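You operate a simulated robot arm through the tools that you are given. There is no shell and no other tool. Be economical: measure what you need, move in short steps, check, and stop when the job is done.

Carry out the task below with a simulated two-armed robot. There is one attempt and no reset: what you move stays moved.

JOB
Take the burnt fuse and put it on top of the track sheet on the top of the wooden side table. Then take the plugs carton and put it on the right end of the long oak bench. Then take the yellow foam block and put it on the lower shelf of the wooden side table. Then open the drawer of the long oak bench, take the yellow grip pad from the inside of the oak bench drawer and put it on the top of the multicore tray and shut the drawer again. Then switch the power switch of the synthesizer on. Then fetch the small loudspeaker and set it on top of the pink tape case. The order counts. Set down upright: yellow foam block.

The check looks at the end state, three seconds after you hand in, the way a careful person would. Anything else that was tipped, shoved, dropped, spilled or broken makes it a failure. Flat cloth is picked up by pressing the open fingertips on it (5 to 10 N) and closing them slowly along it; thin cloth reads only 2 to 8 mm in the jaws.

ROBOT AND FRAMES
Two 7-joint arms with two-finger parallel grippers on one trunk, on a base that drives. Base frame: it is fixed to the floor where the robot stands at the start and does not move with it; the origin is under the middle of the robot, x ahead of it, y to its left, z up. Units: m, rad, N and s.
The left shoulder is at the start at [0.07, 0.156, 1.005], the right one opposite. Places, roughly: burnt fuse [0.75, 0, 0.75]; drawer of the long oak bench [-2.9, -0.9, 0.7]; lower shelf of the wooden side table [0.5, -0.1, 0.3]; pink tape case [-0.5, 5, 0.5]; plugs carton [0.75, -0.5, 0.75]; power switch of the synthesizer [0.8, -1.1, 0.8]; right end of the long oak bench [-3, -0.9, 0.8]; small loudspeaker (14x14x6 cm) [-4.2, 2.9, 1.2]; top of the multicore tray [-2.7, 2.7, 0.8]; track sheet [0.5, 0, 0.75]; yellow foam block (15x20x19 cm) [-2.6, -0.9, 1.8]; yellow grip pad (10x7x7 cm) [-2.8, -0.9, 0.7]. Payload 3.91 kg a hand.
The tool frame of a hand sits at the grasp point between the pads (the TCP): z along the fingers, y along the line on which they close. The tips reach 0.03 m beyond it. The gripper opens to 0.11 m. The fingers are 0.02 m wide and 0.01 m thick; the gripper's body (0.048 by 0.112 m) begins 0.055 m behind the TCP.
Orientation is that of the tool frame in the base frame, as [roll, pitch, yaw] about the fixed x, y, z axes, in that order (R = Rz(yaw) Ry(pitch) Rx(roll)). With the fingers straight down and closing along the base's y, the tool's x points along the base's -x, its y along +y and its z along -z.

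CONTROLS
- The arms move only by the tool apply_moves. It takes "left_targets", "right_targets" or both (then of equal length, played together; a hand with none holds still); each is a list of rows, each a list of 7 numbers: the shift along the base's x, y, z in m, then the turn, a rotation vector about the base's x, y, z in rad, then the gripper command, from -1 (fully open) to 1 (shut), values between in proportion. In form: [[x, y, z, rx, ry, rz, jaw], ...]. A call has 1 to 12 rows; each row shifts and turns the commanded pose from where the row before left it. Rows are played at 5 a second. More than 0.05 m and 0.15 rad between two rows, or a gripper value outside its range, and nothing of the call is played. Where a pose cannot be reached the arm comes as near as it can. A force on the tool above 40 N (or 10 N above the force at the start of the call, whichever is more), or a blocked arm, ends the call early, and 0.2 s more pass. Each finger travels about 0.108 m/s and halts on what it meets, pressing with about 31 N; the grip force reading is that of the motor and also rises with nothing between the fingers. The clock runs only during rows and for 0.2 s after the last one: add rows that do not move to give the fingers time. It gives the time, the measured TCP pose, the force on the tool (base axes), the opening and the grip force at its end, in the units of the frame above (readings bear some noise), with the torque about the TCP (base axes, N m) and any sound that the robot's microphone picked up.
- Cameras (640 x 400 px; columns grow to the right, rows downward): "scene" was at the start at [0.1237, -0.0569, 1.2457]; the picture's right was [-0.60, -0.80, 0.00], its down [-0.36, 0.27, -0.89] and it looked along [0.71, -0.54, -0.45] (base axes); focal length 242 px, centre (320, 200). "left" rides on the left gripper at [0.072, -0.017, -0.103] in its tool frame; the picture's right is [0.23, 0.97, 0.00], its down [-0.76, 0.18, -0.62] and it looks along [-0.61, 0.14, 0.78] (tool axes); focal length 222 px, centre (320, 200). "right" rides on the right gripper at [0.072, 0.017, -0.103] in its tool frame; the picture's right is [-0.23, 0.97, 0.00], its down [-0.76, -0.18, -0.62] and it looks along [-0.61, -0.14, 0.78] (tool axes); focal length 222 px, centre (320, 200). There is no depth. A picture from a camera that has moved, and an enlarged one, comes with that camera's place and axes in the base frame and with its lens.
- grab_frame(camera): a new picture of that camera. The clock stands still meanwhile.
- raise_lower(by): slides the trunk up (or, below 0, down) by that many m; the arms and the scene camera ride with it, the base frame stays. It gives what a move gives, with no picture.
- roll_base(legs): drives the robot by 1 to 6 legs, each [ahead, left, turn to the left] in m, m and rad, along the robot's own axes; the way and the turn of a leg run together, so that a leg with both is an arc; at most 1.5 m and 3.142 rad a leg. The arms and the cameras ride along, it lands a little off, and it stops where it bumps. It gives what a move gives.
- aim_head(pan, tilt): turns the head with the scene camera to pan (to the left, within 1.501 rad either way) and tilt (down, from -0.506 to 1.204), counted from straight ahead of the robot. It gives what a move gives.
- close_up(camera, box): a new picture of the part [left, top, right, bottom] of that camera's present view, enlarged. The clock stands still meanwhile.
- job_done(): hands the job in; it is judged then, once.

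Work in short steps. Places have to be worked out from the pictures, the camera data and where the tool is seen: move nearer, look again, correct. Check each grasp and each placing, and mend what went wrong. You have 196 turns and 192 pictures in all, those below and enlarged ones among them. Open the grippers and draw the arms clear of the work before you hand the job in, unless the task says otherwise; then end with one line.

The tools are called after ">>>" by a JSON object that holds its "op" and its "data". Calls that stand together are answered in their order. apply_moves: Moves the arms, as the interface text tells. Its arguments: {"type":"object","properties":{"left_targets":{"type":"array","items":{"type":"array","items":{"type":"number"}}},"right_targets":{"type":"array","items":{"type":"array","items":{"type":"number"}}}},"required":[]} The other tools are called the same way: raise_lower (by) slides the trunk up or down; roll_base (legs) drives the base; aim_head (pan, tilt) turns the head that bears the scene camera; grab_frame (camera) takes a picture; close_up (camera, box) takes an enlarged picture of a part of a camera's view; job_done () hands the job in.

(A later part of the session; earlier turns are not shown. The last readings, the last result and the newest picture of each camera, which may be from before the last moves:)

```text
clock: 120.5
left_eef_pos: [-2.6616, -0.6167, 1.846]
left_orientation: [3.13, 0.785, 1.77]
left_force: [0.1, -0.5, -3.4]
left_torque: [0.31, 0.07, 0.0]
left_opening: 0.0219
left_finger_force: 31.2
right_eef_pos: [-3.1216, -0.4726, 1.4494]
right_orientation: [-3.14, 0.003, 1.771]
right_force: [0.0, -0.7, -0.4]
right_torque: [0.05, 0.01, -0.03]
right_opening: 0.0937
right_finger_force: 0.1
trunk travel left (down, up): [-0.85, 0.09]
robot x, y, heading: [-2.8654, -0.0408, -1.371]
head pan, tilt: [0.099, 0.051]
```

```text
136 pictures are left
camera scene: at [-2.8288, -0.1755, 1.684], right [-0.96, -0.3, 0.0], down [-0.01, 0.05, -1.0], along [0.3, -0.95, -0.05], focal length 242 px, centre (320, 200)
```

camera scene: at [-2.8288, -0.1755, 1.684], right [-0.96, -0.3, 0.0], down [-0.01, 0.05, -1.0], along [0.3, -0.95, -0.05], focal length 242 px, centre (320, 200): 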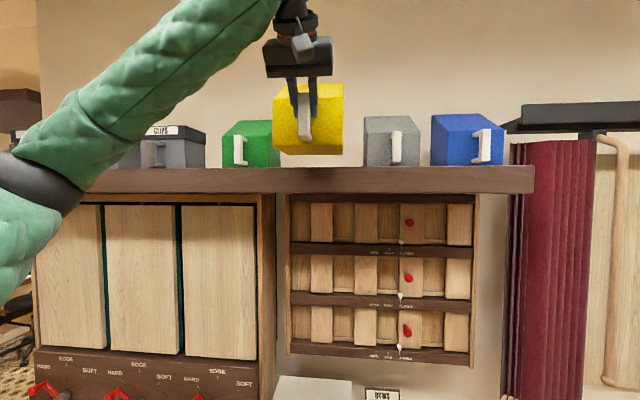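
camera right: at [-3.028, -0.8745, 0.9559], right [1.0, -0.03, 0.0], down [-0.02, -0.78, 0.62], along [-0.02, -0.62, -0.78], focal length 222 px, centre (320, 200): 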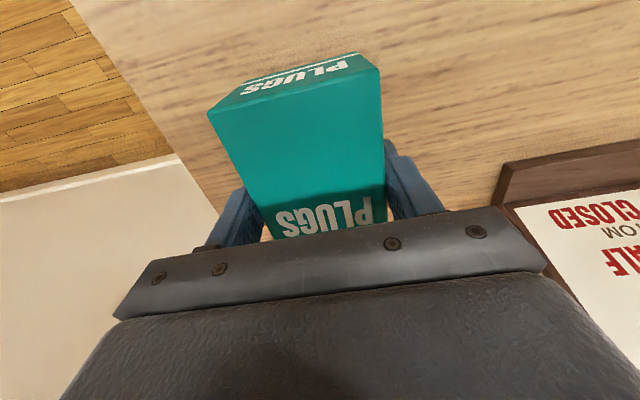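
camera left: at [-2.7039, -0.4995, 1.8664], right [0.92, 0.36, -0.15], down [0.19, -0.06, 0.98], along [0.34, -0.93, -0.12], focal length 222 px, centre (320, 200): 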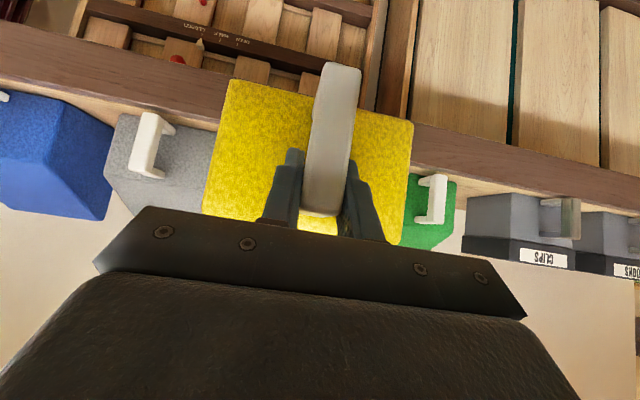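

Held level. I back off, lower the trunk, turn to +x and drive back toward the side table.

>>> {"op": "roll_base", "data": {"legs": [[-0.2, 0, 0]]}}

>>> {"op": "raise_lower", "data": {"by": -0.4}}

>>> {"op": "roll_base", "data": {"legs": [[0, 0, 1.37], [1.1, 0, 0], [1.1, 0, 0]]}}

>>> {"op": "aim_head", "data": {"pan": -0.2, "tilt": 0.5}}

>>> {"op": "grab_frame", "data": {"camera": "scene"}}

```text
clock: 122.1
left_eef_pos: [-2.7005, -0.4222, 1.8443]
left_orientation: [3.134, 0.784, 1.769]
left_force: [0.2, -1.1, -2.9]
left_torque: [0.3, 0.05, 0.02]
left_opening: 0.0218
left_finger_force: 31.5
right_eef_pos: [-3.1597, -0.2773, 1.4486]
right_orientation: [-3.141, 0.002, 1.77]
right_force: [-1.0, 0.4, -0.2]
right_torque: [-0.01, 0.01, -0.01]
right_opening: 0.0935
right_finger_force: 0.0
trunk travel left (down, up): [-0.85, 0.09]
robot x, y, heading: [-2.9036, 0.1631, -1.374]
head pan, tilt: [0.099, 0.051]
```

```text
clock: 125.9
left_eef_pos: [-2.7017, -0.4184, 1.4457]
left_orientation: [3.131, 0.784, 1.771]
left_force: [-0.2, 0.0, -2.7]
left_torque: [0.27, 0.08, 0.01]
left_opening: 0.0218
left_finger_force: 30.9
right_eef_pos: [-3.1592, -0.2744, 1.049]
right_orientation: [3.14, 0.003, 1.77]
right_force: [-0.2, 0.9, 0.6]
right_torque: [-0.03, -0.01, 0.02]
right_opening: 0.0932
right_finger_force: 0.0
trunk travel left (down, up): [-0.45, 0.49]
robot x, y, heading: [-2.9062, 0.1628, -1.372]
head pan, tilt: [0.099, 0.051]
```

```text
clock: 140.1
left_eef_pos: [-0.1065, 0.2413, 1.4456]
left_orientation: [3.133, 0.786, 3.138]
left_force: [0.8, 0.2, -2.6]
left_torque: [0.01, 0.27, 0.01]
left_opening: 0.022
left_finger_force: 31.1
right_eef_pos: [-0.3392, -0.1812, 1.0491]
right_orientation: [-3.141, 0.003, -3.14]
right_force: [0.5, 0.6, 0.4]
right_torque: [0.02, 0.02, 0.01]
right_opening: 0.0936
right_finger_force: 0.0
trunk travel left (down, up): [-0.45, 0.49]
robot x, y, heading: [-0.717, 0.1548, 0.003]
head pan, tilt: [0.099, 0.051]
```

```text
clock: 141.0
left_eef_pos: [-0.1075, 0.2403, 1.4462]
left_orientation: [3.131, 0.785, 3.138]
left_force: [-0.5, 0.4, -2.0]
left_torque: [0.01, 0.29, -0.03]
left_opening: 0.0216
left_finger_force: 31.6
right_eef_pos: [-0.3398, -0.1804, 1.0496]
right_orientation: [3.142, 0.005, 3.141]
right_force: [-1.0, -0.4, -0.4]
right_torque: [0.01, -0.02, -0.04]
right_opening: 0.0937
right_finger_force: 0.0
trunk travel left (down, up): [-0.45, 0.49]
robot x, y, heading: [-0.7142, 0.1551, 0.001]
head pan, tilt: [-0.201, 0.499]
```

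```text
135 pictures are left
camera scene: at [-0.5758, 0.1363, 1.2427], right [-0.2, -0.98, 0.0], down [-0.47, 0.1, -0.88], along [0.86, -0.17, -0.48], focal length 242 px, centre (320, 200)
```

scene: 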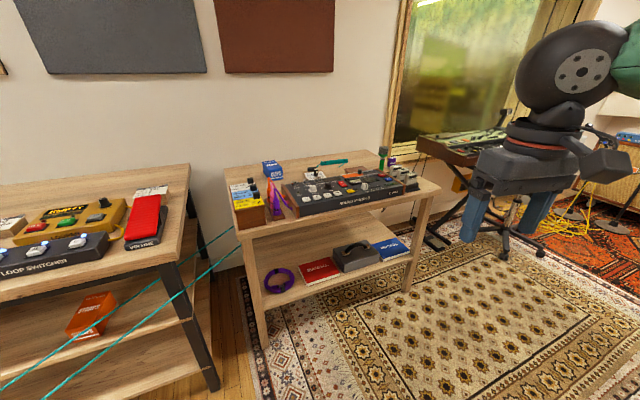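

I zoom on the lower shelf to measure the free room.

>>> {"op": "close_up", "data": {"camera": "scene", "box": [220, 180, 444, 320]}}

```text
2.86 times, centred on (332, 250) of scene
camera zoom: at [-0.5758, 0.1363, 1.2427], right [-0.2, -0.98, 0.0], down [-0.47, 0.1, -0.88], along [0.86, -0.17, -0.48], focal length 692 px, centre (286, 57)
```

zoom: 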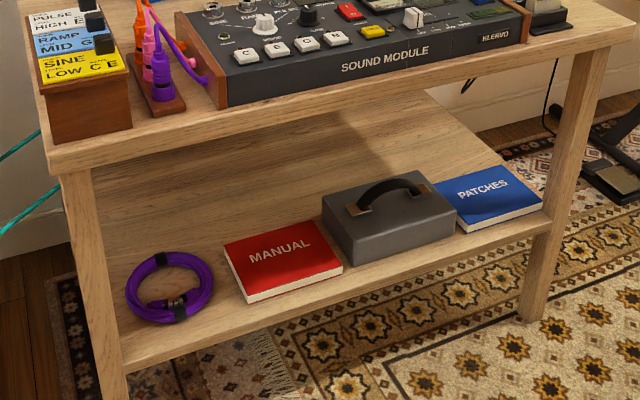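

The whole table is turned about +0.2 rad. The free spot is behind the red MANUAL, block face around (0.466,-0.014), hand TCP around (0.427,-0.022). I pull the block in, raise the right hand clear, and go to a staging spot heading 0.2.

>>> {"op": "apply_moves", "data": {"left_targets": [[-0.03, -0.02, 0, 0, 0, 0, 1], [-0.03, -0.02, 0, 0, 0, 0, 1], [-0.03, -0.02, 0, 0, 0, 0, 1], [-0.03, -0.025, 0, 0, 0, 0, 1], [0, 0, 0, 0, 0, 0, 1], [0, 0, 0, 0, 0, 0, 1], [0, 0, 0, 0, 0, 0, 1], [0, 0, 0, 0, 0, 0, 1], [0, 0, 0, 0, 0, 0, 1]], "right_targets": [[0, -0.03, 0.04, 0, 0, 0, -0.7], [0, -0.03, 0.04, 0, 0, 0, -0.7], [0, -0.03, 0.04, 0, 0, 0, -0.7], [0, -0.03, 0.04, 0, 0, 0, -0.7], [0, 0, 0.05, 0, 0, 0, -0.7], [0, 0, 0.05, 0, 0, 0, -0.7], [0, 0, 0.05, 0, 0, 0, -0.7], [0, 0, 0.05, 0, 0, 0, -0.7], [0, 0, 0.05, 0, 0, 0, -0.7]]}}

>>> {"op": "roll_base", "data": {"legs": [[0.064, -0.39, 0], [0, 0, 0.2]]}}

>>> {"op": "raise_lower", "data": {"by": -0.4}}

>>> {"op": "aim_head", "data": {"pan": 0.0, "tilt": 0.5}}

>>> {"op": "grab_frame", "data": {"camera": "scene"}}

```text
clock: 143.0
left_eef_pos: [-0.2267, 0.1599, 1.4472]
left_orientation: [3.138, 0.786, -3.139]
left_force: [-0.5, 1.2, -2.6]
left_torque: [-0.02, 0.26, 0.0]
left_opening: 0.0218
left_finger_force: 31.1
right_eef_pos: [-0.341, -0.2957, 1.4629]
right_orientation: [-3.137, 0.005, 3.141]
right_force: [-0.6, 0.1, 1.4]
right_torque: [-0.04, 0.0, 0.03]
right_opening: 0.0936
right_finger_force: 0.0
trunk travel left (down, up): [-0.45, 0.49]
robot x, y, heading: [-0.7155, 0.1554, 0.001]
head pan, tilt: [-0.201, 0.499]
```

```text
clock: 146.2
left_eef_pos: [-0.1729, -0.1402, 1.4454]
left_orientation: [3.132, 0.785, -2.944]
left_force: [-0.3, -0.3, -3.4]
left_torque: [-0.06, 0.3, 0.04]
left_opening: 0.022
left_finger_force: 31.0
right_eef_pos: [-0.193, -0.6101, 1.4607]
right_orientation: [3.141, 0.003, -2.944]
right_force: [0.0, 0.6, -0.5]
right_torque: [0.0, 0.0, 0.05]
right_opening: 0.0936
right_finger_force: 0.1
trunk travel left (down, up): [-0.45, 0.49]
robot x, y, heading: [-0.6478, -0.2375, 0.202]
head pan, tilt: [-0.201, 0.499]
```

```text
clock: 150.1
left_eef_pos: [-0.1718, -0.1402, 1.0452]
left_orientation: [3.13, 0.784, -2.945]
left_force: [-0.1, -0.8, -2.7]
left_torque: [-0.05, 0.31, -0.03]
left_opening: 0.0219
left_finger_force: 30.8
right_eef_pos: [-0.1938, -0.6094, 1.0612]
right_orientation: [3.14, 0.004, -2.943]
right_force: [0.9, -0.9, -0.4]
right_torque: [-0.03, 0.04, 0.01]
right_opening: 0.0935
right_finger_force: 0.1
trunk travel left (down, up): [-0.05, 0.89]
robot x, y, heading: [-0.653, -0.2377, 0.203]
head pan, tilt: [-0.201, 0.499]
```

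```text
clock: 150.8
left_eef_pos: [-0.1721, -0.1397, 1.046]
left_orientation: [3.132, 0.785, -2.944]
left_force: [-0.1, -0.6, -2.2]
left_torque: [-0.09, 0.3, 0.05]
left_opening: 0.0219
left_finger_force: 30.7
right_eef_pos: [-0.1936, -0.6101, 1.0602]
right_orientation: [-3.141, 0.005, -2.943]
right_force: [-0.3, -0.1, 0.1]
right_torque: [0.01, -0.02, -0.03]
right_opening: 0.0937
right_finger_force: 0.1
trunk travel left (down, up): [-0.05, 0.89]
robot x, y, heading: [-0.6473, -0.2371, 0.199]
head pan, tilt: [0.0, 0.499]
```

```text
133 pictures are left
camera scene: at [-0.5133, -0.2105, 0.8426], right [0.2, -0.98, 0.0], down [-0.47, -0.09, -0.88], along [0.86, 0.17, -0.48], focal length 242 px, centre (320, 200)
```

scene: 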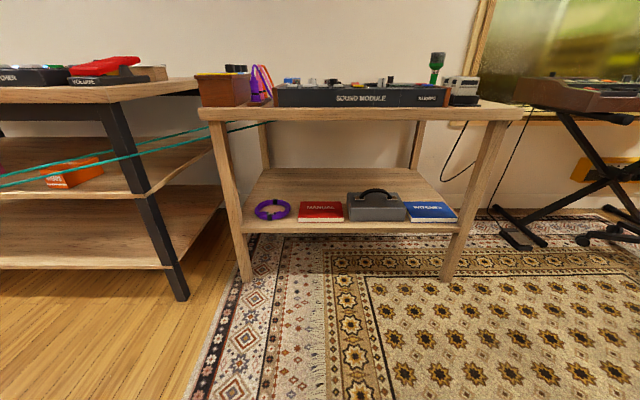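

The view is square to the table now. I zoom to measure shelf height and items.

>>> {"op": "close_up", "data": {"camera": "scene", "box": [190, 90, 510, 290]}}

```text
2.00 times, centred on (350, 190) of scene
camera zoom: at [-0.5133, -0.2105, 0.8426], right [0.2, -0.98, 0.0], down [-0.47, -0.09, -0.88], along [0.86, 0.17, -0.48], focal length 485 px, centre (260, 220)
```

zoom: 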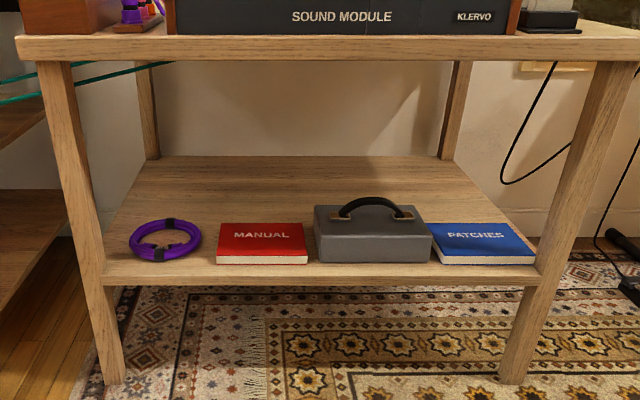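

Shelf top ≈0.29; book occupies the front 13 cm, between coil and toolbox, with free shelf behind it. I pull in and back up 6 cm so the block clears the table edge, then lower it to entry height.

>>> {"op": "roll_base", "data": {"legs": [[-0.06, 0, 0]]}}

>>> {"op": "raise_lower", "data": {"by": -0.05}}

>>> {"op": "apply_moves", "data": {"left_targets": [[-0.029, -0.006, -0.03, 0, 0, 0, 1], [-0.029, -0.006, -0.03, 0, 0, 0, 1], [0, 0, -0.048, 0, 0, 0, 1], [0, 0, -0.048, 0, 0, 0, 1], [0, 0, -0.048, 0, 0, 0, 1], [0, 0, -0.048, 0, 0, 0, 1], [0, 0, 0, 0, 0, 0, 1]]}}

>>> {"op": "grab_frame", "data": {"camera": "scene"}}

```text
clock: 151.8
left_eef_pos: [-0.2326, -0.1532, 1.0455]
left_orientation: [3.13, 0.786, -2.946]
left_force: [-0.1, 0.0, -2.7]
left_torque: [-0.03, 0.31, 0.0]
left_opening: 0.0219
left_finger_force: 30.8
right_eef_pos: [-0.2534, -0.6226, 1.061]
right_orientation: [-3.141, 0.004, -2.942]
right_force: [-0.1, 0.5, 0.5]
right_torque: [0.02, -0.03, -0.04]
right_opening: 0.0935
right_finger_force: 0.0
trunk travel left (down, up): [-0.05, 0.89]
robot x, y, heading: [-0.7137, -0.2517, 0.201]
head pan, tilt: [0.0, 0.499]
```

```text
clock: 152.7
left_eef_pos: [-0.2325, -0.1521, 0.9969]
left_orientation: [3.13, 0.787, -2.945]
left_force: [-0.5, 0.4, -2.5]
left_torque: [-0.01, 0.31, 0.01]
left_opening: 0.0221
left_finger_force: 31.5
right_eef_pos: [-0.2538, -0.6228, 1.0106]
right_orientation: [-3.142, 0.005, -2.942]
right_force: [-0.1, -0.2, 0.5]
right_torque: [-0.01, -0.02, -0.01]
right_opening: 0.0936
right_finger_force: 0.0
trunk travel left (down, up): [0.0, 0.94]
robot x, y, heading: [-0.7095, -0.2535, 0.2]
head pan, tilt: [0.0, 0.499]
```

```text
clock: 154.3
left_eef_pos: [-0.2898, -0.1658, 0.7465]
left_orientation: [3.133, 0.787, -2.947]
left_force: [0.6, -0.1, -3.1]
left_torque: [-0.05, 0.31, 0.0]
left_opening: 0.022
left_finger_force: 31.1
right_eef_pos: [-0.2535, -0.6226, 1.0113]
right_orientation: [-3.14, 0.006, -2.943]
right_force: [0.3, 0.0, 0.0]
right_torque: [-0.01, 0.01, 0.03]
right_opening: 0.0936
right_finger_force: 0.0
trunk travel left (down, up): [0.0, 0.94]
robot x, y, heading: [-0.7105, -0.2501, 0.198]
head pan, tilt: [0.0, 0.499]
```

```text
131 pictures are left
camera scene: at [-0.5727, -0.2223, 0.7926], right [0.2, -0.98, 0.0], down [-0.47, -0.09, -0.88], along [0.86, 0.17, -0.48], focal length 242 px, centre (320, 200)
```

scene: 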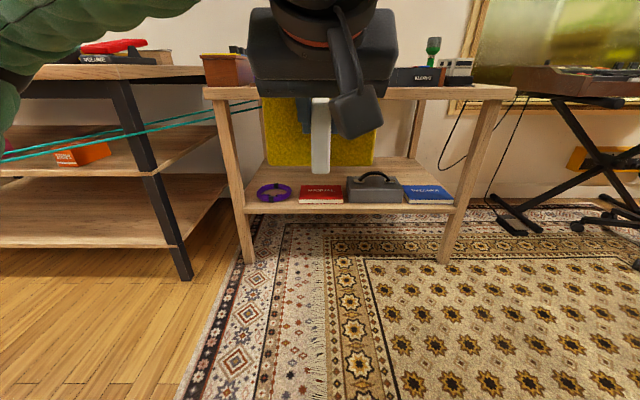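

Continue lowering to the entry height of 0.42.

>>> {"op": "apply_moves", "data": {"left_targets": [[0, 0, -0.0467, 0, 0, 0, 1], [0, 0, -0.0467, 0, 0, 0, 1], [0, 0, -0.0467, 0, 0, 0, 1], [0, 0, -0.0467, 0, 0, 0, 1], [0, 0, -0.0467, 0, 0, 0, 1], [0, 0, -0.0467, 0, 0, 0, 1], [0, 0, -0.0467, 0, 0, 0, 1], [0, 0, 0, 0, 0, 0, 1]]}}

>>> {"op": "aim_head", "data": {"pan": 0.0, "tilt": 0.7}}

>>> {"op": "grab_frame", "data": {"camera": "scene"}}

>>> {"op": "grab_frame", "data": {"camera": "left"}}

```text
clock: 156.1
left_eef_pos: [-0.2387, -0.2006, 0.4385]
left_orientation: [3.131, 0.784, -2.945]
left_force: [-0.1, 0.4, -3.4]
left_torque: [-0.08, 0.3, 0.02]
left_opening: 0.0219
left_finger_force: 30.8
left hand out of reach, approached as far as the arm can: row 3, 4, 5, 6, 7
right_eef_pos: [-0.2542, -0.6213, 1.0107]
right_orientation: [3.14, 0.005, -2.944]
right_force: [-0.4, 0.3, -0.5]
right_torque: [0.03, -0.02, 0.03]
right_opening: 0.0938
right_finger_force: 0.2
trunk travel left (down, up): [0.0, 0.94]
robot x, y, heading: [-0.7086, -0.252, 0.201]
head pan, tilt: [0.0, 0.499]
```

```text
clock: 156.8
left_eef_pos: [-0.2392, -0.2009, 0.4385]
left_orientation: [3.129, 0.785, -2.945]
left_force: [0.2, 0.5, -3.2]
left_torque: [-0.1, 0.29, -0.01]
left_opening: 0.022
left_finger_force: 30.7
right_eef_pos: [-0.2537, -0.6218, 1.0108]
right_orientation: [3.141, 0.004, -2.942]
right_force: [0.3, 0.7, 0.1]
right_torque: [0.0, 0.0, 0.01]
right_opening: 0.0933
right_finger_force: 0.1
trunk travel left (down, up): [0.0, 0.94]
robot x, y, heading: [-0.7104, -0.2506, 0.202]
head pan, tilt: [0.0, 0.7]
```

```text
130 pictures are left
camera scene: at [-0.5786, -0.2236, 0.7749], right [0.2, -0.98, 0.0], down [-0.63, -0.13, -0.77], along [0.75, 0.15, -0.64], focal length 242 px, centre (320, 200)
```

scene: 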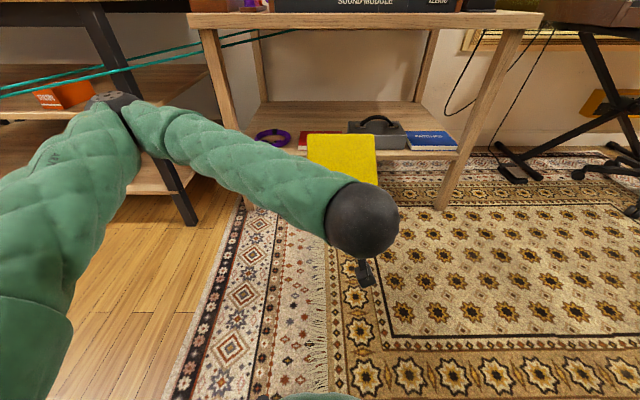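

```text
129 pictures are left
camera left: at [-0.3579, -0.2439, 0.4593], right [-0.36, 0.92, -0.15], down [0.06, 0.19, 0.98], along [0.93, 0.34, -0.12], focal length 222 px, centre (320, 200)
```

left: 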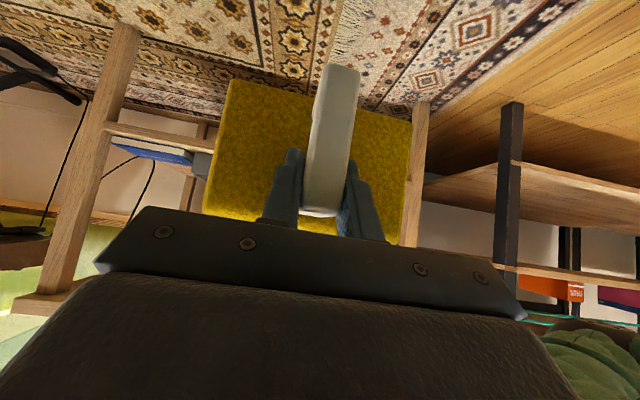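

The arm was near its inner limit and shifted right; extending forward should bring it back on line. I extend 16 cm and check.

>>> {"op": "apply_moves", "data": {"left_targets": [[0.0392, 0.008, 0, 0, 0, 0, 1], [0.0392, 0.008, 0, 0, 0, 0, 1], [0.0392, 0.008, 0, 0, 0, 0, 1], [0.0392, 0.008, 0, 0, 0, 0, 1], [0, 0, 0, 0, 0, 0, 1]]}}

>>> {"op": "grab_frame", "data": {"camera": "scene"}}

>>> {"op": "grab_frame", "data": {"camera": "left"}}

```text
clock: 158.0
left_eef_pos: [-0.0837, -0.1682, 0.439]
left_orientation: [3.132, 0.787, -2.945]
left_force: [-0.1, -0.2, -2.5]
left_torque: [-0.07, 0.33, 0.01]
left_opening: 0.0221
left_finger_force: 31.2
right_eef_pos: [-0.2531, -0.6223, 1.0101]
right_orientation: [3.14, 0.003, -2.943]
right_force: [-0.2, -0.5, -0.4]
right_torque: [-0.02, 0.02, 0.02]
right_opening: 0.0934
right_finger_force: 0.1
trunk travel left (down, up): [0.0, 0.94]
robot x, y, heading: [-0.7116, -0.2486, 0.195]
head pan, tilt: [0.0, 0.7]
```

```text
128 pictures are left
camera scene: at [-0.5785, -0.2235, 0.7749], right [0.2, -0.98, 0.0], down [-0.63, -0.13, -0.76], along [0.75, 0.15, -0.64], focal length 242 px, centre (320, 200)
```

scene: 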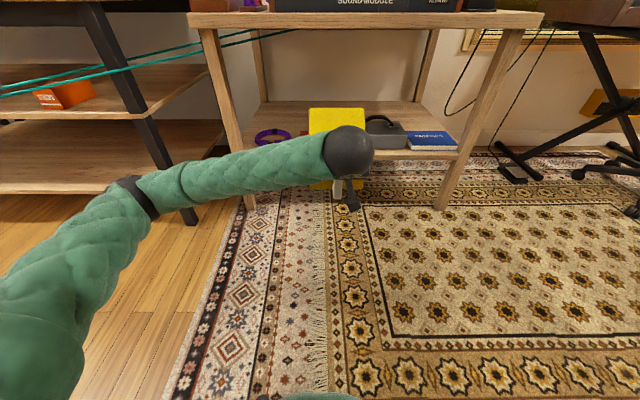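

```text
127 pictures are left
camera left: at [-0.2015, -0.2111, 0.4596], right [-0.35, 0.92, -0.15], down [0.06, 0.19, 0.98], along [0.93, 0.34, -0.12], focal length 222 px, centre (320, 200)
```

left: 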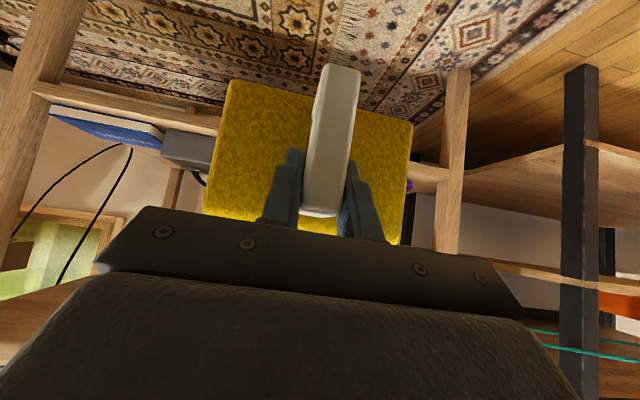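

Hand is 4.5 cm right of the intended line; I shift it left 5 cm, then roll forward 0.2 m and check.

>>> {"op": "apply_moves", "data": {"left_targets": [[-0.005, 0.0245, 0, 0, 0, 0, 1], [-0.005, 0.0245, 0, 0, 0, 0, 1], [0, 0, 0, 0, 0, 0, 1]]}}

>>> {"op": "roll_base", "data": {"legs": [[0.12, 0, 0]]}}

>>> {"op": "grab_frame", "data": {"camera": "scene"}}

>>> {"op": "grab_frame", "data": {"camera": "left"}}

```text
clock: 158.8
left_eef_pos: [-0.0927, -0.1195, 0.4386]
left_orientation: [3.131, 0.786, -2.945]
left_force: [0.0, 0.0, -2.1]
left_torque: [-0.04, 0.27, -0.01]
left_opening: 0.0219
left_finger_force: 31.1
right_eef_pos: [-0.2523, -0.6226, 1.011]
right_orientation: [-3.141, 0.003, -2.942]
right_force: [0.1, -0.2, -1.2]
right_torque: [-0.01, 0.01, 0.03]
right_opening: 0.0933
right_finger_force: 0.1
trunk travel left (down, up): [0.0, 0.94]
robot x, y, heading: [-0.7142, -0.2498, 0.202]
head pan, tilt: [0.0, 0.7]
```

```text
clock: 160.0
left_eef_pos: [0.0256, -0.0963, 0.4385]
left_orientation: [3.132, 0.786, -2.944]
left_force: [-0.5, -0.6, -3.3]
left_torque: [-0.05, 0.31, 0.0]
left_opening: 0.0218
left_finger_force: 30.8
right_eef_pos: [-0.1357, -0.5978, 1.0107]
right_orientation: [3.141, 0.005, -2.944]
right_force: [-0.2, 0.1, -0.3]
right_torque: [0.0, -0.01, 0.0]
right_opening: 0.0933
right_finger_force: 0.1
trunk travel left (down, up): [0.0, 0.94]
robot x, y, heading: [-0.594, -0.2259, 0.201]
head pan, tilt: [0.0, 0.7]
```

```text
126 pictures are left
camera scene: at [-0.4614, -0.1999, 0.7749], right [0.2, -0.98, 0.0], down [-0.63, -0.13, -0.76], along [0.75, 0.15, -0.64], focal length 242 px, centre (320, 200)
```

scene: 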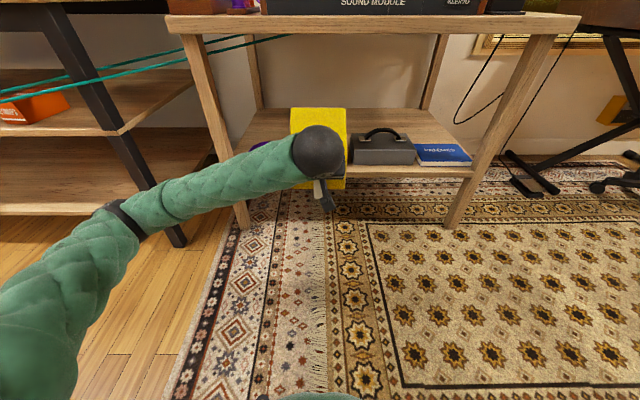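

```text
125 pictures are left
camera left: at [-0.0938, -0.1384, 0.4599], right [-0.36, 0.92, -0.15], down [0.06, 0.19, 0.98], along [0.93, 0.34, -0.12], focal length 222 px, centre (320, 200)
```

left: 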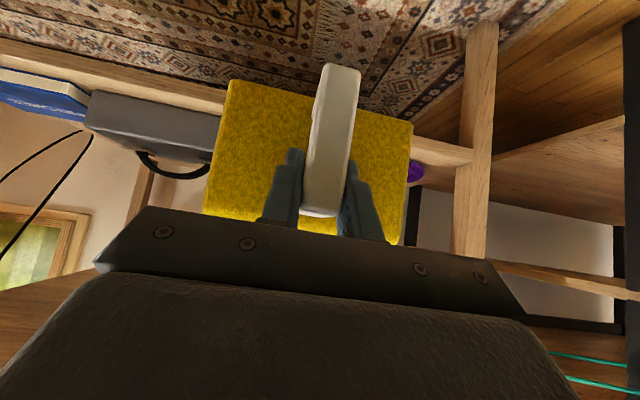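

Lane is good: about 3 cm clear of the toolbox and 5 cm of the coil. I roll forward another 0.2 m.

>>> {"op": "roll_base", "data": {"legs": [[0.2, 0, 0]]}}

>>> {"op": "grab_frame", "data": {"camera": "scene"}}

>>> {"op": "grab_frame", "data": {"camera": "left"}}

```text
clock: 161.6
left_eef_pos: [0.2221, -0.056, 0.4394]
left_orientation: [3.131, 0.786, -2.946]
left_force: [-0.3, 0.6, -1.7]
left_torque: [-0.03, 0.32, -0.01]
left_opening: 0.0219
left_finger_force: 31.1
right_eef_pos: [0.062, -0.5586, 1.0113]
right_orientation: [3.141, 0.007, -2.945]
right_force: [-0.1, -0.6, -0.1]
right_torque: [0.03, -0.01, -0.01]
right_opening: 0.0935
right_finger_force: 0.0
trunk travel left (down, up): [0.0, 0.94]
robot x, y, heading: [-0.3946, -0.186, 0.198]
head pan, tilt: [0.0, 0.7]
```

```text
124 pictures are left
camera scene: at [-0.263, -0.1601, 0.7749], right [0.2, -0.98, 0.0], down [-0.63, -0.13, -0.76], along [0.75, 0.15, -0.64], focal length 242 px, centre (320, 200)
```

scene: 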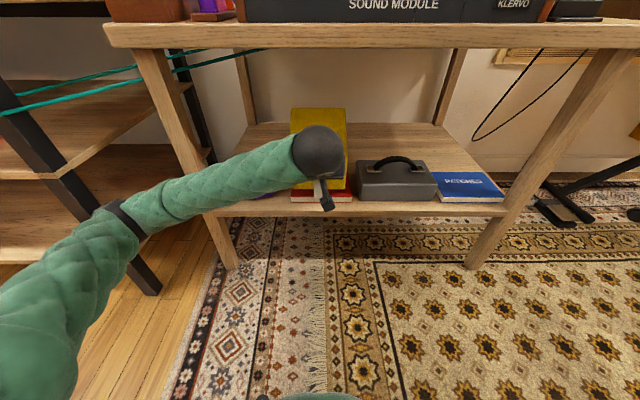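

```text
123 pictures are left
camera left: at [0.1046, -0.099, 0.4599], right [-0.35, 0.92, -0.15], down [0.06, 0.19, 0.98], along [0.93, 0.34, -0.12], focal length 222 px, centre (320, 200)
```

left: 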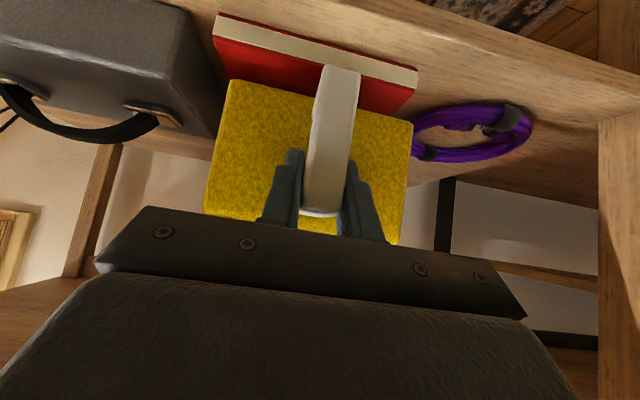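

Between book edges, all clear. I roll 0.1 m more and extend the arm 13.5 cm so the block sits behind the book.

>>> {"op": "roll_base", "data": {"legs": [[0.1, 0, 0]]}}

>>> {"op": "apply_moves", "data": {"left_targets": [[0.0333, 0.0068, 0, 0, 0, 0, 1], [0.0333, 0.0068, 0, 0, 0, 0, 1], [0.0333, 0.0068, 0, 0, 0, 0, 1], [0.0333, 0.0068, 0, 0, 0, 0, 1], [0, 0, 0, 0, 0, 0, 1]]}}

>>> {"op": "grab_frame", "data": {"camera": "scene"}}

>>> {"op": "grab_frame", "data": {"camera": "left"}}

```text
clock: 162.7
left_eef_pos: [0.2734, -0.0459, 0.4358]
left_orientation: [3.129, 0.784, -2.963]
left_force: [-1.0, 0.3, -2.0]
left_torque: [-0.07, 0.3, 0.0]
left_opening: 0.0216
left_finger_force: 30.9
right_eef_pos: [0.1287, -0.5428, 1.0097]
right_orientation: [3.139, 0.004, -2.935]
right_force: [-0.5, 0.4, 0.6]
right_torque: [-0.01, -0.04, -0.01]
right_opening: 0.0939
right_finger_force: 0.0
trunk travel left (down, up): [0.0, 0.94]
robot x, y, heading: [-0.3356, -0.1771, 0.212]
head pan, tilt: [0.0, 0.7]
stopped in leg 1: the robot was blocked; the commanded pose is now the measured one
```

```text
clock: 164.1
left_eef_pos: [0.3762, 0.0126, 0.4352]
left_orientation: [3.133, 0.791, -2.921]
left_force: [0.4, 0.0, -3.1]
left_torque: [-0.06, 0.29, -0.01]
left_opening: 0.022
left_finger_force: 31.0
right_eef_pos: [0.126, -0.5233, 1.0085]
right_orientation: [-3.141, 0.007, -2.888]
right_force: [-0.5, -0.3, 0.4]
right_torque: [0.02, -0.03, -0.01]
right_opening: 0.0935
right_finger_force: 0.1
trunk travel left (down, up): [0.0, 0.94]
robot x, y, heading: [-0.3482, -0.1732, 0.254]
head pan, tilt: [0.0, 0.7]
stopped in row 5 (left hand): the arm was blocked; the commanded pose is now the measured one
```

```text
122 pictures are left
camera scene: at [-0.2225, -0.144, 0.7734], right [0.25, -0.97, 0.0], down [-0.62, -0.16, -0.77], along [0.74, 0.2, -0.64], focal length 242 px, centre (320, 200)
```

scene: 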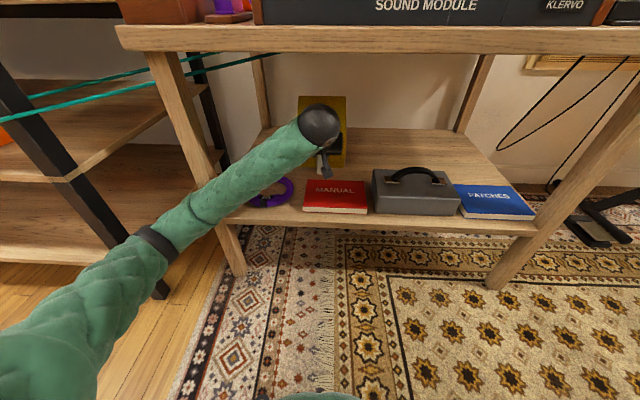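

```text
121 pictures are left
camera left: at [0.257, -0.033, 0.4553], right [-0.38, 0.91, -0.15], down [0.05, 0.19, 0.98], along [0.93, 0.36, -0.12], focal length 222 px, centre (320, 200)
```

left: 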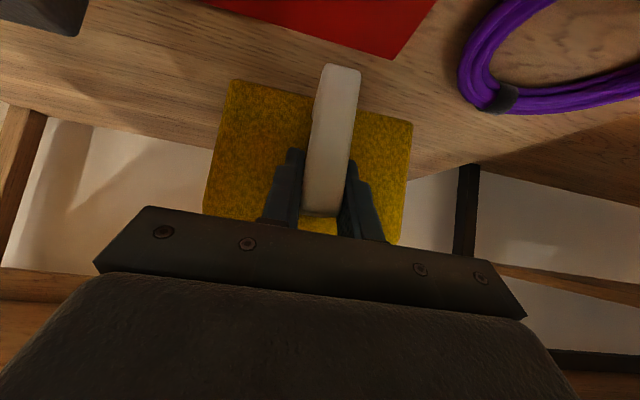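

The forearm met the table's left front leg and the robot turned a bit. I'll withdraw straight out, shift the robot to the right so the elbow clears the leg, and go in again with the hand further to my left.

>>> {"op": "roll_base", "data": {"legs": [[-0.15, 0, 0]]}}

>>> {"op": "apply_moves", "data": {"left_targets": [[-0.04, -0.01, 0, 0, 0, 0, 1], [-0.04, -0.01, 0, 0, 0, 0, 1], [-0.04, -0.01, 0, 0, 0, 0, 1], [-0.04, -0.01, 0, 0, 0, 0, 1], [-0.04, -0.01, 0, 0, 0, 0, 1], [0, 0, 0, 0, 0, 0, 1]]}}

>>> {"op": "grab_frame", "data": {"camera": "scene"}}

```text
clock: 165.5
left_eef_pos: [0.2321, -0.0253, 0.4333]
left_orientation: [3.133, 0.784, -2.919]
left_force: [0.9, 0.0, -2.8]
left_torque: [-0.06, 0.28, 0.0]
left_opening: 0.0219
left_finger_force: 30.8
right_eef_pos: [-0.0178, -0.5612, 1.0095]
right_orientation: [-3.141, 0.0, -2.888]
right_force: [-0.1, 0.6, -0.3]
right_torque: [0.03, 0.0, 0.02]
right_opening: 0.0935
right_finger_force: 0.0
trunk travel left (down, up): [0.0, 0.94]
robot x, y, heading: [-0.4923, -0.2148, 0.252]
head pan, tilt: [0.0, 0.7]
```

```text
clock: 166.9
left_eef_pos: [0.0313, -0.0759, 0.4339]
left_orientation: [3.134, 0.784, -2.919]
left_force: [-0.5, 0.6, -3.3]
left_torque: [-0.05, 0.29, -0.03]
left_opening: 0.022
left_finger_force: 31.1
right_eef_pos: [-0.0164, -0.5598, 1.0107]
right_orientation: [3.141, 0.004, -2.889]
right_force: [-1.2, -0.8, 0.4]
right_torque: [0.02, -0.02, 0.02]
right_opening: 0.0936
right_finger_force: 0.1
trunk travel left (down, up): [0.0, 0.94]
robot x, y, heading: [-0.4935, -0.2127, 0.254]
head pan, tilt: [0.0, 0.7]
```

```text
120 pictures are left
camera scene: at [-0.3652, -0.1806, 0.7749], right [0.25, -0.97, 0.0], down [-0.62, -0.16, -0.76], along [0.74, 0.19, -0.64], focal length 242 px, centre (320, 200)
```

scene: 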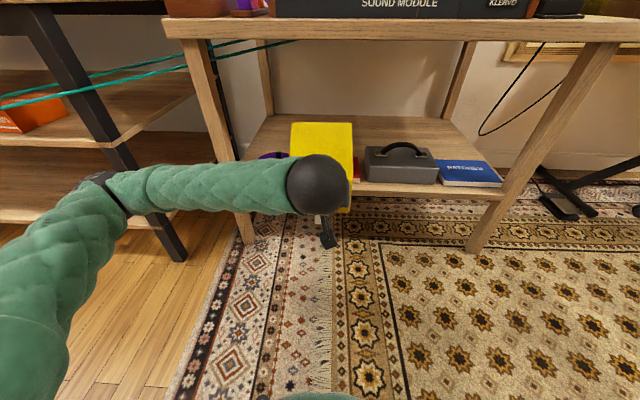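

Table feet positions are unchanged. I back 6 cm, strafe right 0.22 m and straighten, then bring the hand back left.

>>> {"op": "roll_base", "data": {"legs": [[-0.07, 0, 0], [0, -0.22, -0.054]]}}

>>> {"op": "grab_frame", "data": {"camera": "scene"}}

```text
clock: 169.2
left_eef_pos: [0.02, -0.337, 0.4333]
left_orientation: [3.135, 0.783, -2.976]
left_force: [-0.5, -0.2, -2.6]
left_torque: [-0.06, 0.26, 0.02]
left_opening: 0.022
left_finger_force: 31.3
right_eef_pos: [-0.0571, -0.8176, 1.0093]
right_orientation: [3.141, 0.002, -2.943]
right_force: [-0.5, -0.2, 0.3]
right_torque: [-0.05, 0.02, 0.01]
right_opening: 0.0934
right_finger_force: 0.2
trunk travel left (down, up): [0.0, 0.94]
robot x, y, heading: [-0.5132, -0.4443, 0.203]
head pan, tilt: [0.0, 0.7]
```

```text
119 pictures are left
camera scene: at [-0.3822, -0.4198, 0.7749], right [0.2, -0.98, 0.0], down [-0.63, -0.13, -0.76], along [0.75, 0.15, -0.64], focal length 242 px, centre (320, 200)
```

scene: 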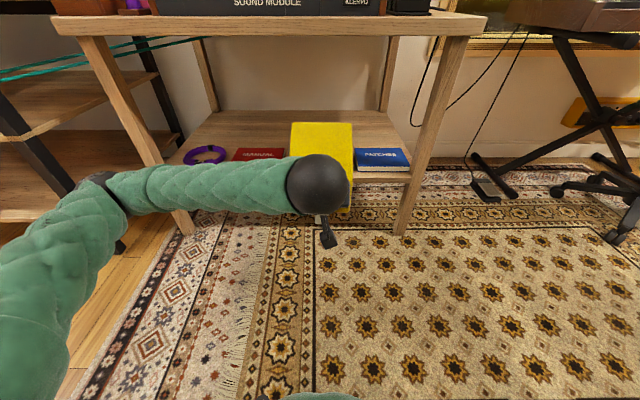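

Now shift the hand left 0.24 m (and correct its yaw by 0.03) to get back on the lane.

>>> {"op": "apply_moves", "data": {"left_targets": [[-0.0095, 0.047, 0, 0, 0, 0.0064, 1], [-0.0095, 0.047, 0, 0, 0, 0.0064, 1], [-0.0095, 0.047, 0, 0, 0, 0.0064, 1], [-0.0095, 0.047, 0, 0, 0, 0.0064, 1], [-0.0095, 0.047, 0, 0, 0, 0.0064, 1], [0, 0, 0, 0, 0, 0, 1]]}}

>>> {"op": "grab_frame", "data": {"camera": "scene"}}

>>> {"op": "grab_frame", "data": {"camera": "left"}}

```text
clock: 170.6
left_eef_pos: [0.0277, -0.1054, 0.4358]
left_orientation: [3.133, 0.783, -2.942]
left_force: [-0.5, 0.4, -3.4]
left_torque: [-0.05, 0.27, 0.0]
left_opening: 0.0219
left_finger_force: 31.2
left hand out of reach, approached as far as the arm can: row 1, 2, 3, 4, 5
right_eef_pos: [-0.0559, -0.8174, 1.0104]
right_orientation: [3.141, 0.005, -2.942]
right_force: [-0.3, -0.1, 0.9]
right_torque: [-0.02, -0.02, -0.02]
right_opening: 0.0935
right_finger_force: 0.1
trunk travel left (down, up): [0.0, 0.94]
robot x, y, heading: [-0.5148, -0.4447, 0.203]
head pan, tilt: [0.0, 0.7]
```

```text
118 pictures are left
camera scene: at [-0.3823, -0.4196, 0.7749], right [0.2, -0.98, 0.0], down [-0.63, -0.13, -0.76], along [0.75, 0.15, -0.64], focal length 242 px, centre (320, 200)
```

scene: 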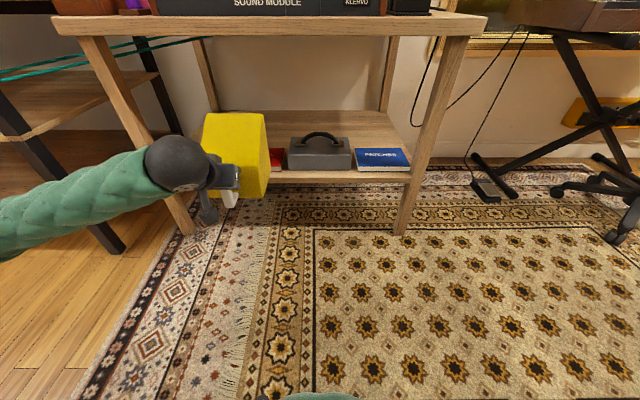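

```text
117 pictures are left
camera left: at [-0.0911, -0.1493, 0.4577], right [-0.36, 0.92, -0.15], down [0.06, 0.19, 0.98], along [0.93, 0.34, -0.13], focal length 222 px, centre (320, 200)
```

left: 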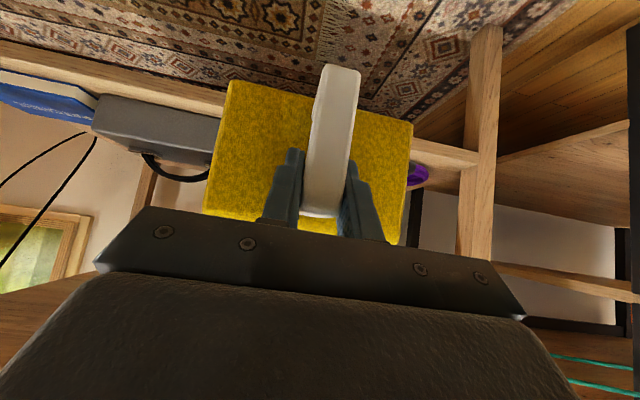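

Hand is on the lane. Now I extend the arm 27 cm forward (elbow should fold inwards), then check.

>>> {"op": "apply_moves", "data": {"left_targets": [[0.0374, 0.0098, 0, 0, 0, 0, 1], [0.0374, 0.0098, 0, 0, 0, 0, 1], [0.0374, 0.0098, 0, 0, 0, 0, 1], [0.0374, 0.0098, 0, 0, 0, 0, 1], [0.0374, 0.0098, 0, 0, 0, 0, 1], [0.0374, 0.0098, 0, 0, 0, 0, 1], [0.0374, 0.0098, 0, 0, 0, 0, 1], [0, 0, 0, 0, 0, 0, 1]]}}

>>> {"op": "grab_frame", "data": {"camera": "scene"}}

>>> {"op": "grab_frame", "data": {"camera": "left"}}

```text
clock: 172.4
left_eef_pos: [0.2894, -0.0374, 0.4362]
left_orientation: [3.133, 0.784, -2.942]
left_force: [-0.6, 0.1, -2.4]
left_torque: [-0.08, 0.33, 0.0]
left_opening: 0.0217
left_finger_force: 31.0
right_eef_pos: [-0.0553, -0.8181, 1.0107]
right_orientation: [-3.141, 0.002, -2.942]
right_force: [0.1, 0.0, 0.5]
right_torque: [-0.01, 0.02, 0.03]
right_opening: 0.0935
right_finger_force: 0.0
trunk travel left (down, up): [0.0, 0.94]
robot x, y, heading: [-0.5144, -0.4446, 0.203]
head pan, tilt: [0.0, 0.7]
```

```text
116 pictures are left
camera scene: at [-0.3821, -0.4198, 0.7749], right [0.2, -0.98, 0.0], down [-0.63, -0.13, -0.76], along [0.75, 0.15, -0.64], focal length 242 px, centre (320, 200)
```

scene: 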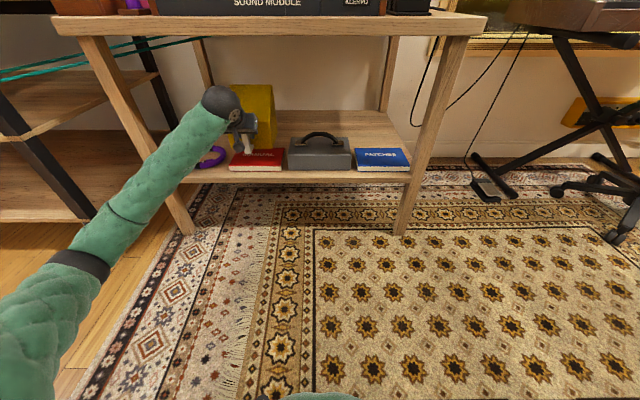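

```text
115 pictures are left
camera left: at [0.1709, -0.0808, 0.4572], right [-0.36, 0.92, -0.15], down [0.06, 0.19, 0.98], along [0.93, 0.34, -0.12], focal length 222 px, centre (320, 200)
```

left: 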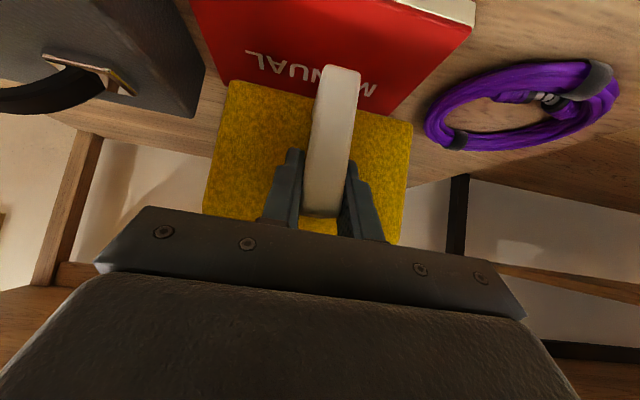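

Forearm now lies inside the leg. Roll forward 0.165 m.

>>> {"op": "roll_base", "data": {"legs": [[0.165, 0, 0]]}}

>>> {"op": "grab_frame", "data": {"camera": "scene"}}

>>> {"op": "grab_frame", "data": {"camera": "left"}}

```text
clock: 173.8
left_eef_pos: [0.4519, -0.0068, 0.4352]
left_orientation: [3.132, 0.784, -2.944]
left_force: [-0.2, 0.1, -3.5]
left_torque: [-0.05, 0.33, -0.02]
left_opening: 0.0217
left_finger_force: 31.4
right_eef_pos: [0.1062, -0.7853, 1.01]
right_orientation: [3.14, 0.002, -2.945]
right_force: [-0.5, -0.2, 0.3]
right_torque: [-0.02, 0.0, -0.02]
right_opening: 0.0935
right_finger_force: 0.1
trunk travel left (down, up): [0.0, 0.94]
robot x, y, heading: [-0.3526, -0.4128, 0.196]
head pan, tilt: [0.0, 0.7]
```

```text
114 pictures are left
camera scene: at [-0.2199, -0.3872, 0.7748], right [0.2, -0.98, 0.0], down [-0.63, -0.13, -0.76], along [0.75, 0.15, -0.64], focal length 242 px, centre (320, 200)
```

scene: 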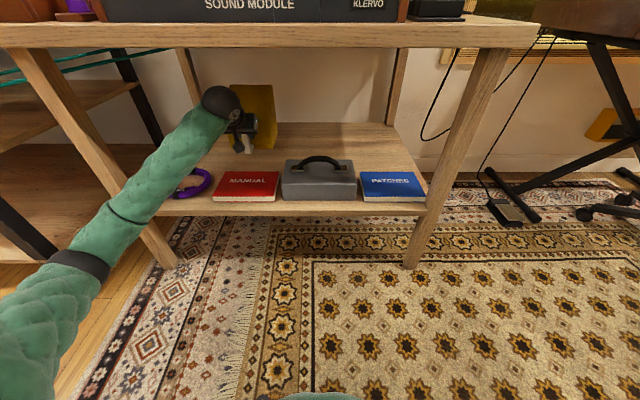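

```text
113 pictures are left
camera left: at [0.3332, -0.0488, 0.4572], right [-0.36, 0.92, -0.15], down [0.06, 0.19, 0.98], along [0.93, 0.34, -0.13], focal length 222 px, centre (320, 200)
```

left: 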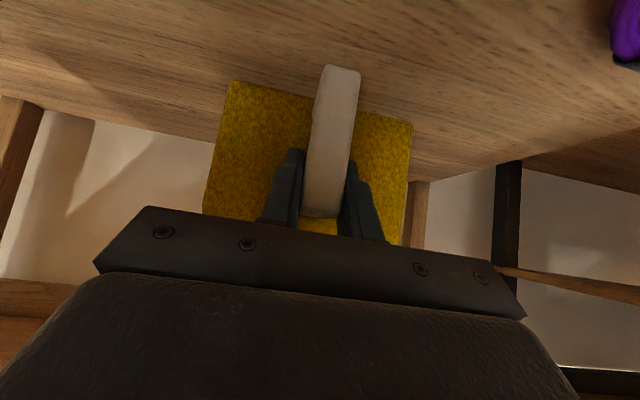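

Behind the book now. I lower toward the shelf.

>>> {"op": "apply_moves", "data": {"left_targets": [[0, 0, -0.025, 0, 0, 0, 1], [0, 0, -0.02, 0, 0, 0, 1], [0, 0, -0.008, 0, 0, 0, 1], [0, 0, -0.006, 0, 0, 0, 1], [0, 0, 0, 0, 0, 0, 1]]}}

>>> {"op": "grab_frame", "data": {"camera": "left"}}

>>> {"op": "close_up", "data": {"camera": "scene", "box": [140, 70, 300, 220]}}

```text
clock: 175.0
left_eef_pos: [0.4504, -0.0056, 0.3781]
left_orientation: [3.133, 0.785, -2.943]
left_force: [-2.6, -0.3, 5.7]
left_torque: [-0.33, -1.07, 0.03]
left_opening: 0.0221
left_finger_force: 30.7
right_eef_pos: [0.1055, -0.7854, 1.0108]
right_orientation: [-3.141, 0.004, -2.944]
right_force: [0.2, 0.5, -0.2]
right_torque: [-0.01, -0.01, -0.01]
right_opening: 0.0935
right_finger_force: 0.1
trunk travel left (down, up): [0.0, 0.94]
robot x, y, heading: [-0.3516, -0.4136, 0.199]
head pan, tilt: [0.0, 0.7]
```

```text
112 pictures are left
camera left: at [0.3327, -0.0487, 0.3993], right [-0.35, 0.92, -0.15], down [0.06, 0.19, 0.98], along [0.93, 0.34, -0.12], focal length 222 px, centre (320, 200)
```

left: 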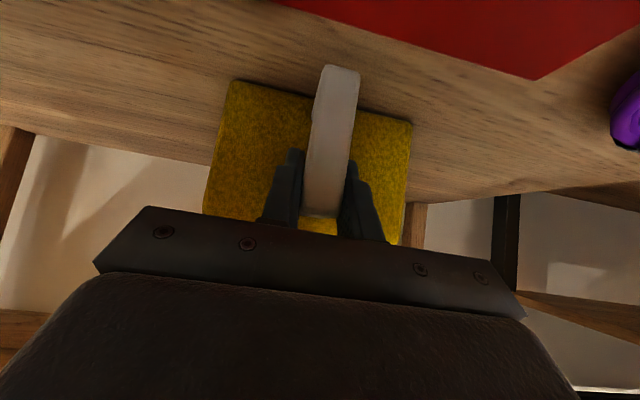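

```text
2.67 times, centred on (220, 145) of scene
camera zoom: at [-0.2203, -0.3873, 0.7751], right [0.2, -0.98, 0.0], down [-0.63, -0.13, -0.77], along [0.75, 0.15, -0.64], focal length 646 px, centre (587, 347)
```

zoom: 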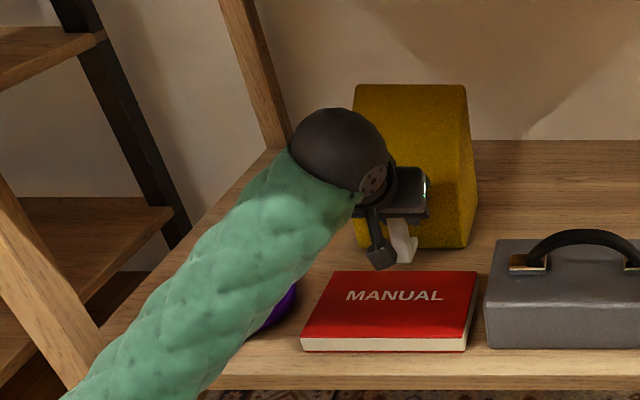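

Contact has begun at the block's far end. Lower 4 mm more to settle, then release slowly.

>>> {"op": "apply_moves", "data": {"left_targets": [[0, 0, -0.002, 0, 0, 0, 1], [0, 0, -0.002, 0, 0, 0, 1], [0, 0, 0, 0, 0, 0, 1]]}}

>>> {"op": "apply_moves", "data": {"left_targets": [[0, 0, 0, 0, 0, 0, 0.7], [0, 0, 0, 0, 0, 0, 0.4], [0, 0, 0, 0, 0, 0, 0.1], [0, 0, 0, 0, 0, 0, 0.1]]}}

>>> {"op": "grab_frame", "data": {"camera": "left"}}

```text
clock: 175.8
left_eef_pos: [0.4503, -0.0059, 0.3758]
left_orientation: [3.132, 0.787, -2.942]
left_force: [-5.6, 2.5, 20.2]
left_torque: [-0.61, -0.42, -0.1]
left_opening: 0.0219
left_finger_force: 31.1
right_eef_pos: [0.1051, -0.7869, 1.0101]
right_orientation: [3.141, 0.004, -2.945]
right_force: [0.5, -0.8, -0.1]
right_torque: [0.01, 0.01, -0.02]
right_opening: 0.0936
right_finger_force: 0.1
trunk travel left (down, up): [0.0, 0.94]
robot x, y, heading: [-0.3529, -0.412, 0.198]
head pan, tilt: [0.0, 0.7]
```

```text
clock: 176.8
left_eef_pos: [0.4521, -0.0057, 0.3731]
left_orientation: [3.133, 0.782, -2.944]
left_force: [0.4, 0.8, 0.3]
left_torque: [0.03, -0.02, 0.02]
left_opening: 0.0494
left_finger_force: 0.0
right_eef_pos: [0.1058, -0.7866, 1.0095]
right_orientation: [3.141, 0.003, -2.943]
right_force: [0.1, 0.4, -0.6]
right_torque: [-0.01, 0.0, 0.0]
right_opening: 0.0936
right_finger_force: 0.2
trunk travel left (down, up): [0.0, 0.94]
robot x, y, heading: [-0.3495, -0.4118, 0.198]
head pan, tilt: [0.0, 0.7]
```

```text
110 pictures are left
camera left: at [0.3328, -0.049, 0.3941], right [-0.36, 0.92, -0.15], down [0.06, 0.19, 0.98], along [0.93, 0.34, -0.13], focal length 222 px, centre (320, 200)
```

left: 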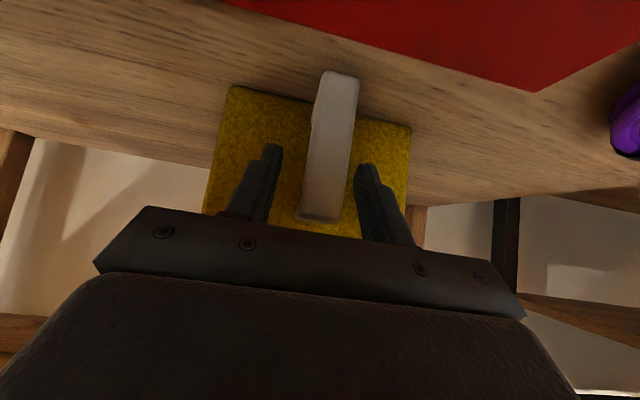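

Released and standing. I draw the hand back and slightly up, then roll the base back out along the lane.

>>> {"op": "apply_moves", "data": {"left_targets": [[-0.025, -0.005, 0.005, 0, 0, 0, 0.1], [-0.035, -0.007, 0.015, 0, 0, 0, 0.1], [-0.035, -0.007, 0.02, 0, 0, 0, 0.1], [0, 0, 0, 0, 0, 0, 0.1]]}}

>>> {"op": "roll_base", "data": {"legs": [[-0.2, 0, 0]]}}

>>> {"op": "grab_frame", "data": {"camera": "scene"}}

```text
clock: 177.8
left_eef_pos: [0.3571, -0.026, 0.4127]
left_orientation: [3.133, 0.783, -2.945]
left_force: [0.0, 0.4, -0.4]
left_torque: [0.0, -0.02, -0.03]
left_opening: 0.0497
left_finger_force: 0.0
right_eef_pos: [0.1066, -0.7867, 1.0099]
right_orientation: [-3.141, 0.005, -2.943]
right_force: [-1.1, 0.2, -0.2]
right_torque: [-0.02, -0.02, 0.0]
right_opening: 0.0934
right_finger_force: 0.1
trunk travel left (down, up): [0.0, 0.94]
robot x, y, heading: [-0.3508, -0.4108, 0.201]
head pan, tilt: [0.0, 0.7]
```

```text
clock: 179.4
left_eef_pos: [0.1586, -0.0646, 0.4121]
left_orientation: [3.132, 0.783, -2.945]
left_force: [0.2, 0.0, -0.2]
left_torque: [0.01, 0.03, 0.0]
left_opening: 0.0495
left_finger_force: 0.1
right_eef_pos: [-0.0909, -0.8245, 1.0091]
right_orientation: [3.141, 0.001, -2.945]
right_force: [0.0, 0.1, 0.4]
right_torque: [0.01, 0.0, -0.02]
right_opening: 0.0936
right_finger_force: 0.2
trunk travel left (down, up): [0.0, 0.94]
robot x, y, heading: [-0.5527, -0.4523, 0.202]
head pan, tilt: [0.0, 0.7]
```

```text
109 pictures are left
camera scene: at [-0.4175, -0.427, 0.7749], right [0.2, -0.98, 0.0], down [-0.63, -0.13, -0.76], along [0.75, 0.15, -0.64], focal length 242 px, centre (320, 200)
```

scene: 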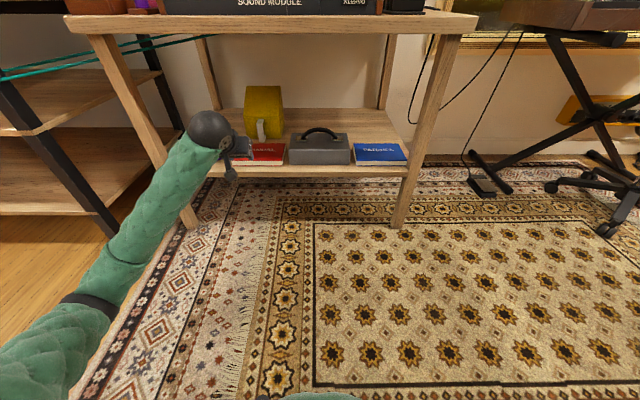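

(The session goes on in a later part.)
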